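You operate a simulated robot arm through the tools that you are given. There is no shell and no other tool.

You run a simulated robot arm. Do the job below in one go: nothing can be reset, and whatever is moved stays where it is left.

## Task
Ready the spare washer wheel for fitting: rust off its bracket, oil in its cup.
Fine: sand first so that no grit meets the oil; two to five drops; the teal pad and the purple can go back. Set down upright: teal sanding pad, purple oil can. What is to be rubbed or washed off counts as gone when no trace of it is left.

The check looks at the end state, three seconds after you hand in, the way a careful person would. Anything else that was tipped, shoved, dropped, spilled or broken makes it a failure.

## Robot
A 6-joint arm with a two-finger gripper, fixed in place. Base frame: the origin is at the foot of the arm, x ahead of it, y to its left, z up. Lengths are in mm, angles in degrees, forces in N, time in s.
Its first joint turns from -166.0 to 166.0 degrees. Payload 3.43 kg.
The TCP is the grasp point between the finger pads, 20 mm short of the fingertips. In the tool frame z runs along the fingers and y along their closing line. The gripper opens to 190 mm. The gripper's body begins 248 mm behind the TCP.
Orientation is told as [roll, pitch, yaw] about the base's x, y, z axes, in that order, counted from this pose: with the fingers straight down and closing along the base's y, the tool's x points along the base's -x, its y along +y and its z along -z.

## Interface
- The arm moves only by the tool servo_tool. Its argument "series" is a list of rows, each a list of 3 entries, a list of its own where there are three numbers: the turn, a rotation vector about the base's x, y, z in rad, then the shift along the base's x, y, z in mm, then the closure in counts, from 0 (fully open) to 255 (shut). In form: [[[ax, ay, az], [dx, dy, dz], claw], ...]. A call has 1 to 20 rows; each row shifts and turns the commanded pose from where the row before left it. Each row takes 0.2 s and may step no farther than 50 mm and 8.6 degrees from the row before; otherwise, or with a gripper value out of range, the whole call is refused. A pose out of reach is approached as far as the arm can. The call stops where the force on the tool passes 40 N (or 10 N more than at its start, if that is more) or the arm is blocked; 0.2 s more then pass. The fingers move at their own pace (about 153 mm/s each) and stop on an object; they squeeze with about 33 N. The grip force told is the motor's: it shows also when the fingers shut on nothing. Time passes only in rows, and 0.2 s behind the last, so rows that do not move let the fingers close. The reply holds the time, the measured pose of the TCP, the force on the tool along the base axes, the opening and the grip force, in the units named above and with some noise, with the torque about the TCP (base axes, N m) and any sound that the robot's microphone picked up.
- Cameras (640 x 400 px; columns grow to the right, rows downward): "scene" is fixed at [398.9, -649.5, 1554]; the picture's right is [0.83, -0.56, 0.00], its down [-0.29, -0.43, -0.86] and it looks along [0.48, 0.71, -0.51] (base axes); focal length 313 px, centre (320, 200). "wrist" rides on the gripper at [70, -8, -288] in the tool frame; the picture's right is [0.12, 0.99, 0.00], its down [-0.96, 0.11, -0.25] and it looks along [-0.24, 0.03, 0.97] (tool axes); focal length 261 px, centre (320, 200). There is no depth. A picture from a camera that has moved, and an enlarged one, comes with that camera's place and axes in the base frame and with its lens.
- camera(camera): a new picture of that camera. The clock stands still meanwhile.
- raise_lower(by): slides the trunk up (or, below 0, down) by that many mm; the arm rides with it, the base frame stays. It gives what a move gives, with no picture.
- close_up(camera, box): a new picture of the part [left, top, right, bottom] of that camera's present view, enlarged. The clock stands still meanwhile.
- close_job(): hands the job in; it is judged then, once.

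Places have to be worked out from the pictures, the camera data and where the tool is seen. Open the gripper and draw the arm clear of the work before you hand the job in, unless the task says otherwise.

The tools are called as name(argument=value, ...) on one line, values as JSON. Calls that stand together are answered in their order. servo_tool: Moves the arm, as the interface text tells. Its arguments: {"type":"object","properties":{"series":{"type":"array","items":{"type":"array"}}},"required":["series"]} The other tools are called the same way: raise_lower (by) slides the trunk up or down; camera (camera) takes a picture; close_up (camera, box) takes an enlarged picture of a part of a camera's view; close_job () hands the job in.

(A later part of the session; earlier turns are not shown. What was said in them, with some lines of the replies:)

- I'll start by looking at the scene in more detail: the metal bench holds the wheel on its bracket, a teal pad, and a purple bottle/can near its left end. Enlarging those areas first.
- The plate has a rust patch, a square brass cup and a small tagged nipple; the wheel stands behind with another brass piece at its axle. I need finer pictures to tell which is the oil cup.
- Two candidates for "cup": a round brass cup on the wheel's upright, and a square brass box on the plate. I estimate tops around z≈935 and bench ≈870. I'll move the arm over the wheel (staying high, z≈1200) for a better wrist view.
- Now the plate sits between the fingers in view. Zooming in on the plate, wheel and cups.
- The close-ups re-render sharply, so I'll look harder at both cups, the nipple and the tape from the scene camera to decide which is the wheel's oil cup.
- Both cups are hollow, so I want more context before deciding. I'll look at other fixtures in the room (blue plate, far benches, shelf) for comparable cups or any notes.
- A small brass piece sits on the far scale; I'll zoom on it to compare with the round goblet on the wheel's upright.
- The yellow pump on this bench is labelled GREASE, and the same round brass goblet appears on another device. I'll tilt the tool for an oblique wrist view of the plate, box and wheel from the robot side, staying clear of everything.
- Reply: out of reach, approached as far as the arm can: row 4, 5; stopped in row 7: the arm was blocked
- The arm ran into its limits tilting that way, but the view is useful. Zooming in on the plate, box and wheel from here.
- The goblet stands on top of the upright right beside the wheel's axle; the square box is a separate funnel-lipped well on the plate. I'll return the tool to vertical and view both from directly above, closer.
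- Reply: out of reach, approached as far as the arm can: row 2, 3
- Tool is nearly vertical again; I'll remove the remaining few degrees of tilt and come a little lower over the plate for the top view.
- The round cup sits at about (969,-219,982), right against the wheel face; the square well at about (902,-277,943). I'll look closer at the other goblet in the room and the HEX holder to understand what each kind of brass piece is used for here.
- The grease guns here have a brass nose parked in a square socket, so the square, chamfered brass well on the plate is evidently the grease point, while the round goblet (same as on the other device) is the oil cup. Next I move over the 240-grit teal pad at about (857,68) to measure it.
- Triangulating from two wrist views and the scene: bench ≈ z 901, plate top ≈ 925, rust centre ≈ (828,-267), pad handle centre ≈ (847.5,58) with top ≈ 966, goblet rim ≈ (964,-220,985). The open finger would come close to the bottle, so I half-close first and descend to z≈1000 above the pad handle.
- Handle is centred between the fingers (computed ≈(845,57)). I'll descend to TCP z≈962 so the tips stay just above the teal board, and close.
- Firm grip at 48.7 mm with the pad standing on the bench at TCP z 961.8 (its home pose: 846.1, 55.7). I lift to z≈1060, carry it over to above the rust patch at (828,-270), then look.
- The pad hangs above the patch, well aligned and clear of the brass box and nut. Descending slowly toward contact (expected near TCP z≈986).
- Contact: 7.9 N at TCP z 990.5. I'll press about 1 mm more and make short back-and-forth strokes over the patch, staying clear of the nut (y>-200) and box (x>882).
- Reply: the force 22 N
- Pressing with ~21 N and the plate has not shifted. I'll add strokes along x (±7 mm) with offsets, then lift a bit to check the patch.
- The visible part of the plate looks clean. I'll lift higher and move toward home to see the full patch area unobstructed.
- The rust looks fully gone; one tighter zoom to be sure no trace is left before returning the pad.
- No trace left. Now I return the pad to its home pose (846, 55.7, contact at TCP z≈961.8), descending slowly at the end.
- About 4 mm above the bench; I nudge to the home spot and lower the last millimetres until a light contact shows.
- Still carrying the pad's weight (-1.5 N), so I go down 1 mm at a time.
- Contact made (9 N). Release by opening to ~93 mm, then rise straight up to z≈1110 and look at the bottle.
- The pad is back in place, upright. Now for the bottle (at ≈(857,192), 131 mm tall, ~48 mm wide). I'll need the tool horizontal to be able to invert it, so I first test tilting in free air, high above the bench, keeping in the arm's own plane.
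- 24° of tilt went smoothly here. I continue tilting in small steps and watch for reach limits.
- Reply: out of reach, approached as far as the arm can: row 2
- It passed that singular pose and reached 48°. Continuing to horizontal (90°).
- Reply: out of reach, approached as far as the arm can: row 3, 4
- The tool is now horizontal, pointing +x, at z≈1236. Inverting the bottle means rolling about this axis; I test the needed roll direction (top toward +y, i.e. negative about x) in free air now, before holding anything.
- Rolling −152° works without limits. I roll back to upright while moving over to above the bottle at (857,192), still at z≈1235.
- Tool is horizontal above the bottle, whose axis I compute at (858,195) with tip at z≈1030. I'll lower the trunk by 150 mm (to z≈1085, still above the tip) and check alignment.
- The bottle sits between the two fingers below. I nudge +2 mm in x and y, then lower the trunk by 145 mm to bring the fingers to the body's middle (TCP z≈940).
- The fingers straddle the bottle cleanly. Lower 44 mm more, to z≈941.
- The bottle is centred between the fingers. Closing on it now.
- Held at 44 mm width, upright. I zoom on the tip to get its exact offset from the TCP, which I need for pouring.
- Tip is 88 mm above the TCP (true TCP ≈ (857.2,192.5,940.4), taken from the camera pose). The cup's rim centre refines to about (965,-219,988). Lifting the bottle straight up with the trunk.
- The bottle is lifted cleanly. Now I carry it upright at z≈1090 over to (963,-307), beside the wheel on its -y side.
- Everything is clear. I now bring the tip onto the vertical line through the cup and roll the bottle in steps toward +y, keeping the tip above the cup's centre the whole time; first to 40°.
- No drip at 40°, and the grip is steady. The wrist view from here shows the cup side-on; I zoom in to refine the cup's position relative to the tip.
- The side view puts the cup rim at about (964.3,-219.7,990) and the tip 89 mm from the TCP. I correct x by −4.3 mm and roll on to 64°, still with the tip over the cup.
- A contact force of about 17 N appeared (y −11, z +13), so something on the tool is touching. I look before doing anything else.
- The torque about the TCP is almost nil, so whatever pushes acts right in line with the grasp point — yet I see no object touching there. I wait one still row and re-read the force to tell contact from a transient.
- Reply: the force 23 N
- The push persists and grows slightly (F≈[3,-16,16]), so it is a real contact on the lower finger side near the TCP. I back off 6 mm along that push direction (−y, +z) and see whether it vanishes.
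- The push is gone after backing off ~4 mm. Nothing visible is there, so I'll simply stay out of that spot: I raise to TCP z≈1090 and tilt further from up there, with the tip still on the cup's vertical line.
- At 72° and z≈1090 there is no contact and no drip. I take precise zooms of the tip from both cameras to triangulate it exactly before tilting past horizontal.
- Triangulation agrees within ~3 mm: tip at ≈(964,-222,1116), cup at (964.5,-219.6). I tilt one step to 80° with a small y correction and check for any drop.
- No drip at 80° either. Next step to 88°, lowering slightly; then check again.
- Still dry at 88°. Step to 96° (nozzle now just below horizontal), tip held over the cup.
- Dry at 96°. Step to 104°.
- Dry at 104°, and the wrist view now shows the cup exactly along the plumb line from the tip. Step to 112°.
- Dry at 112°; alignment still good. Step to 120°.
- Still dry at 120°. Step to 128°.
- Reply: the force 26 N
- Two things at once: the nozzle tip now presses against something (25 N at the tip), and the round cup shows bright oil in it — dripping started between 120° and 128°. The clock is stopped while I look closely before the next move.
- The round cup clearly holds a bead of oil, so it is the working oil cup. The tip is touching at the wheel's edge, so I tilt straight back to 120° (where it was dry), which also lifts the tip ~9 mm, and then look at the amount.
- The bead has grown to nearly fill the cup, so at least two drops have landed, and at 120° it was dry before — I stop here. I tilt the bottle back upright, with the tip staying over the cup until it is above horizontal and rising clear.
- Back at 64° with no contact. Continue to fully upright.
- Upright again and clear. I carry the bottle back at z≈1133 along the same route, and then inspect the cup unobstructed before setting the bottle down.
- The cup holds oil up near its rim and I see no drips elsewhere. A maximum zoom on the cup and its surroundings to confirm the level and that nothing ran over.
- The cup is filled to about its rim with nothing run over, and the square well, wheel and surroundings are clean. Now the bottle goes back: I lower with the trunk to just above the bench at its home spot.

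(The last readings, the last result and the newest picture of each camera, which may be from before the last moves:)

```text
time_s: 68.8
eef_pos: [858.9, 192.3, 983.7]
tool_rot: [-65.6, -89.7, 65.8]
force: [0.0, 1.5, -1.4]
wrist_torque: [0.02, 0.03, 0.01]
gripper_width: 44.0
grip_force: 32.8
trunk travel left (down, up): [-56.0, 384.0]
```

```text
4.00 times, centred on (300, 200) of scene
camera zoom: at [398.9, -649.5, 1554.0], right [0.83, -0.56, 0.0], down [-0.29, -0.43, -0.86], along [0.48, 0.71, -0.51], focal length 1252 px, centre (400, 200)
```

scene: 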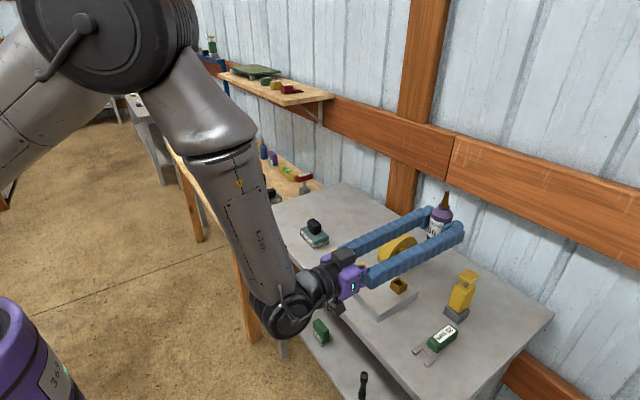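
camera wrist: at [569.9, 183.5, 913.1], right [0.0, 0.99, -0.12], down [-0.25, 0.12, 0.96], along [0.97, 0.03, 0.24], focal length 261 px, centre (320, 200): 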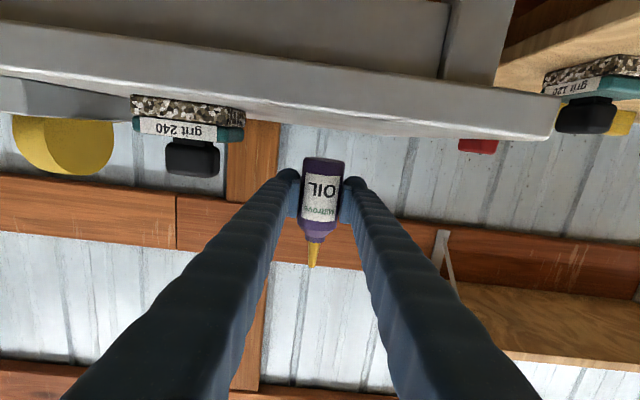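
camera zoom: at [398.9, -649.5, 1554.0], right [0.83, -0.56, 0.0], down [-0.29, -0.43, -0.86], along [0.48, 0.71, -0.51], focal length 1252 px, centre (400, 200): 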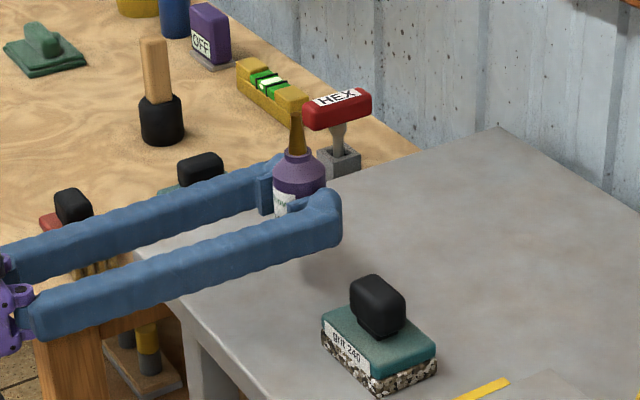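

About 43 mm to go. Trunk down 36 mm, then fine steps until a light touch.

raise_lower(by=-34)

close_up(camera="scene", box=[270, 170, 340, 240])

```text
time_s: 69.6
eef_pos: [857.7, 192.3, 950.1]
tool_rot: [-66.3, -89.7, 66.6]
force: [-0.2, 0.0, -2.5]
wrist_torque: [0.05, 0.06, -0.01]
gripper_width: 43.9
grip_force: 32.3
trunk travel left (down, up): [-22.0, 418.0]
```

```text
5.71 times, centred on (305, 205) of scene
camera zoom: at [398.9, -649.5, 1554.0], right [0.83, -0.56, 0.0], down [-0.29, -0.43, -0.86], along [0.48, 0.71, -0.51], focal length 1789 px, centre (406, 171)
```

zoom: 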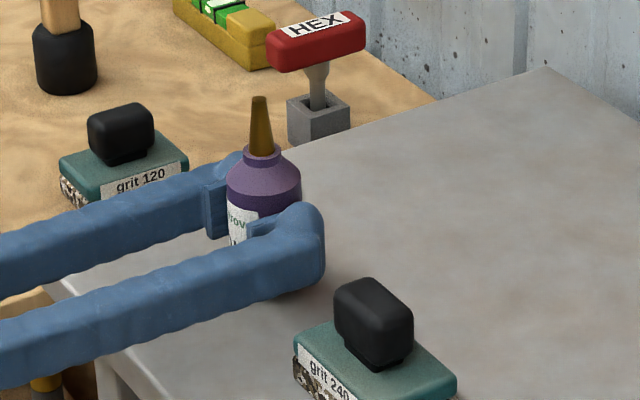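

Roughly 9 mm above the bench. Lowering in 2 mm rows with the arm and watching the force.

servo_tool(series=[[[0, 0, 0], [0, 0, -3], 255], [[0, 0, 0], [0, 0, -2], 255], [[0, 0, 0], [0, 0, 0], 255]])

```text
time_s: 70.4
eef_pos: [858.2, 193.3, 944.5]
tool_rot: [-62.3, -89.7, 62.3]
force: [-0.1, -0.6, -2.9]
wrist_torque: [0.0, 0.0, 0.02]
gripper_width: 43.9
grip_force: 32.7
trunk travel left (down, up): [-22.0, 418.0]
```

Still hanging free (−2.9 N). A few more millimetres down.

servo_tool(series=[[[0, 0, 0], [0, 0, -1.5], 255], [[0, 0, 0], [0, 0, -1], 255], [[0, 0, 0], [0, 0, 0], 255]])

```text
time_s: 71.2
eef_pos: [857.7, 194.0, 943.4]
tool_rot: [-98.9, -89.9, 99.1]
force: [4.4, -0.3, 9.6]
wrist_torque: [0.03, 0.03, 0.0]
gripper_width: 44.1
grip_force: 33.3
trunk travel left (down, up): [-22.0, 418.0]
```

Contact at 9.6 N. I ease up half a millimetre and open the fingers.

servo_tool(series=[[[0, 0, 0], [0, 0, 0.5], 255], [[0, 0, 0], [0, 0, 0], 190], [[0, 0, 0], [0, 0, 0], 130], [[0, 0, 0], [0, 0, 0], 130], [[0, 0, 0], [0, 0, 0], 130]])

close_up(camera="scene", box=[260, 165, 345, 245])

camera(camera="wrist")

```text
time_s: 72.4
eef_pos: [858.2, 193.3, 943.2]
tool_rot: [-63.5, -89.7, 63.6]
force: [-0.4, -0.1, 0.1]
wrist_torque: [0.0, -0.04, -0.01]
gripper_width: 93.1
grip_force: 0.0
trunk travel left (down, up): [-22.0, 418.0]
```

```text
5.00 times, centred on (302, 205) of scene
camera zoom: at [398.9, -649.5, 1554.0], right [0.83, -0.56, 0.0], down [-0.29, -0.43, -0.86], along [0.48, 0.71, -0.51], focal length 1565 px, centre (408, 175)
```

zoom: 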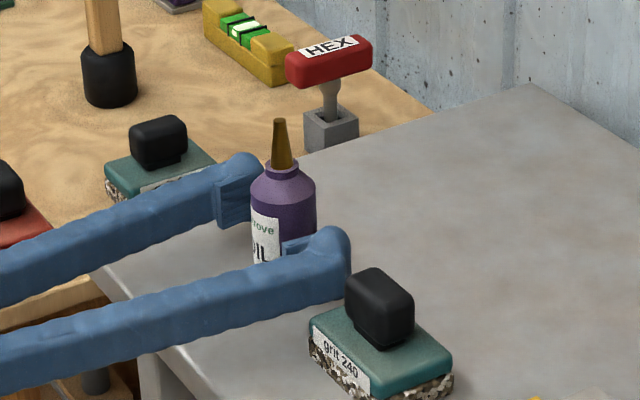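

```text
taken
camera wrist: at [569.1, 183.8, 872.6], right [0.0, 0.99, -0.12], down [-0.25, 0.12, 0.96], along [0.97, 0.03, 0.24], focal length 261 px, centre (320, 200)
```

wrist: 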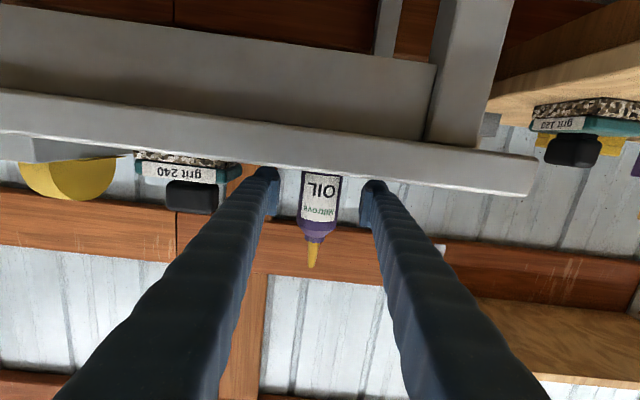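

The bottle stands upright in its place. I raise the trunk straight up 200 mm so the fingers leave it without touching.

raise_lower(by=200)

camera(camera="scene")

close_up(camera="scene", box=[250, 160, 350, 250])

close_up(camera="scene", box=[380, 225, 425, 300])

```text
time_s: 74.6
eef_pos: [856.8, 194.7, 1143.5]
tool_rot: [-62.6, -89.6, 62.8]
force: [0.0, -0.1, 0.4]
wrist_torque: [0.01, -0.01, 0.0]
gripper_width: 93.1
grip_force: 0.1
trunk travel left (down, up): [-222.0, 218.0]
```

```text
taken
```

scene: 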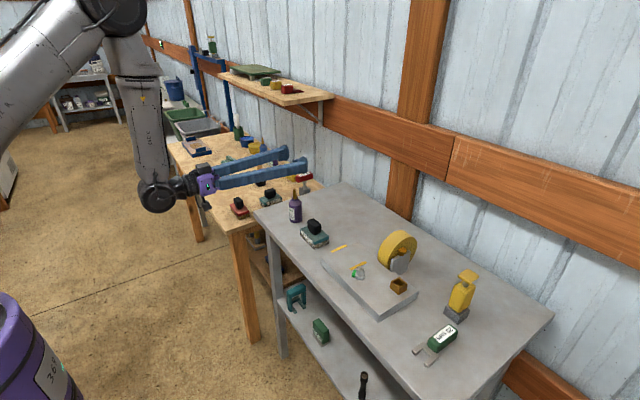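

```text
4.44 times, centred on (300, 205) of scene
camera zoom: at [398.9, -649.5, 1554.0], right [0.83, -0.56, 0.0], down [-0.29, -0.43, -0.86], along [0.48, 0.71, -0.51], focal length 1391 px, centre (409, 178)
```

zoom: 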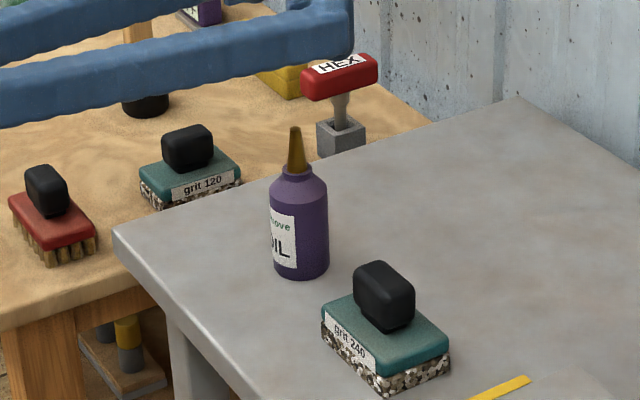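

```text
5.33 times, centred on (402, 262) of scene
camera zoom: at [398.9, -649.5, 1554.0], right [0.83, -0.56, 0.0], down [-0.29, -0.43, -0.86], along [0.48, 0.71, -0.51], focal length 1669 px, centre (-120, -133)
```

zoom: 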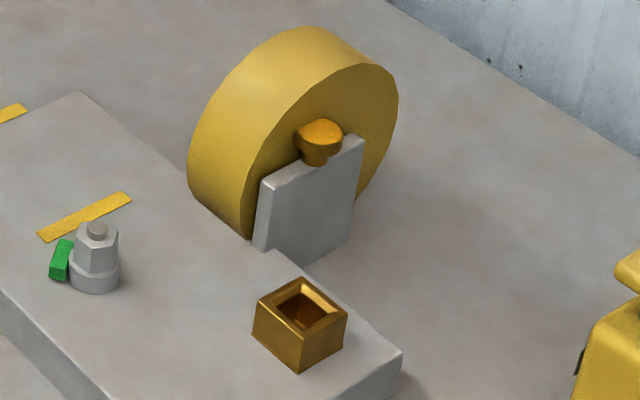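

Pad and bottle stand upright in their places, the cup holds oil, nothing else has moved. Finally I raise the arm clear and open the gripper fully.

raise_lower(by=150)

servo_tool(series=[[[0, 0, 0], [-30, -10, 0], 100], [[0, 0, 0], [-30, -10, 0], 50], [[0, 0, 0], [-30, -10, 0], 0], [[0, 0, 0], [0, 0, 0], 0], [[0, 0, 0], [0, 0, 0], 0]])

camera(camera="scene")

close_up(camera="scene", box=[260, 180, 560, 370])

close_up(camera="scene", box=[390, 240, 415, 260])

```text
time_s: 76.3
eef_pos: [858.3, 193.6, 1293.6]
tool_rot: [-62.4, -89.8, 62.4]
force: [0.2, 1.0, -0.2]
wrist_torque: [0.05, 0.0, -0.03]
gripper_width: 93.1
grip_force: 0.0
trunk travel left (down, up): [-372.0, 68.0]
```

```text
time_s: 77.5
eef_pos: [786.7, 173.7, 1288.1]
tool_rot: [-72.3, -89.7, 72.3]
force: [0.1, -0.7, 0.4]
wrist_torque: [-0.01, -0.02, 0.0]
gripper_width: 189.7
grip_force: 0.1
out of reach, approached as far as the arm can: row 3
trunk travel left (down, up): [-372.0, 68.0]
```

```text
taken
```

scene: 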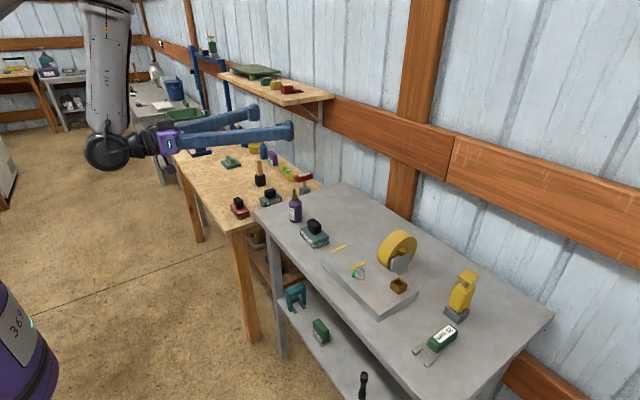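

```text
2.11 times, centred on (410, 275) of scene
camera zoom: at [398.9, -649.5, 1554.0], right [0.83, -0.56, 0.0], down [-0.29, -0.43, -0.86], along [0.48, 0.71, -0.51], focal length 659 px, centre (130, 42)
```

zoom: 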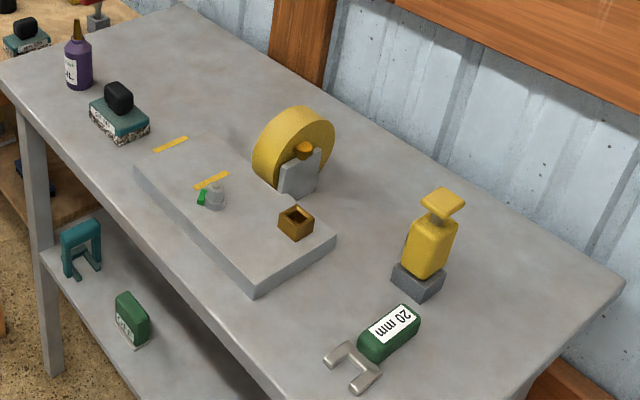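

```text
16.00 times, centred on (402, 250) of scene
camera zoom: at [398.9, -649.5, 1554.0], right [0.83, -0.56, 0.0], down [-0.29, -0.43, -0.86], along [0.48, 0.71, -0.51], focal length 5008 px, centre (-1000, -600)
```

zoom: 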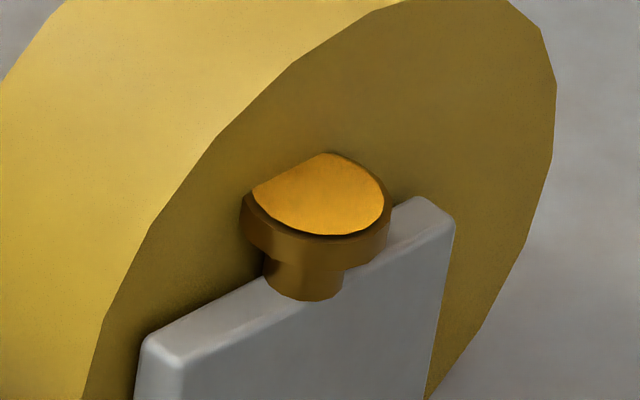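

Everything checks out in the final pictures: the bracket shows no rust, and the wheel's round cup holds oil with nothing spilled around it. The pad and the oil can stand upright where they were. The gripper is open and the arm is clear, so I hand the job in.

close_job()

```text
The job is handed in.
```

I sanded the rust off the bracket, put oil in the wheel's cup, and handed the job in. The one thing I couldn't confirm is the exact number of drops.

- **Rust:** I sanded before any oil was poured. No trace of rust shows on the bracket, even zoomed in.
- **Oil:** I used the round cup on the wheel's upright. I took the square brass box on the bracket to be the grease point and left it dry. I watched the oil in the cup rise twice, so I take it as at least two drops. The cup is full to about its rim, and nothing ran over or landed elsewhere.
- **Tools:** the grit 240 teal pad (a second teal pad, grit 120, is on the wooden bench) and the purple oil can are back upright, within a few millimetres of where they started. The gripper is open and the arm is clear.
- **Contacts:** while tilting the bottle over the cup, I bumped something twice. The first time a finger pushed against something I couldn't see, at about 23 N. The second time the nozzle tip pressed at the wheel's edge, at about 26 N. I backed off both times, and nothing on the bench looks moved or marked in the final pictures.
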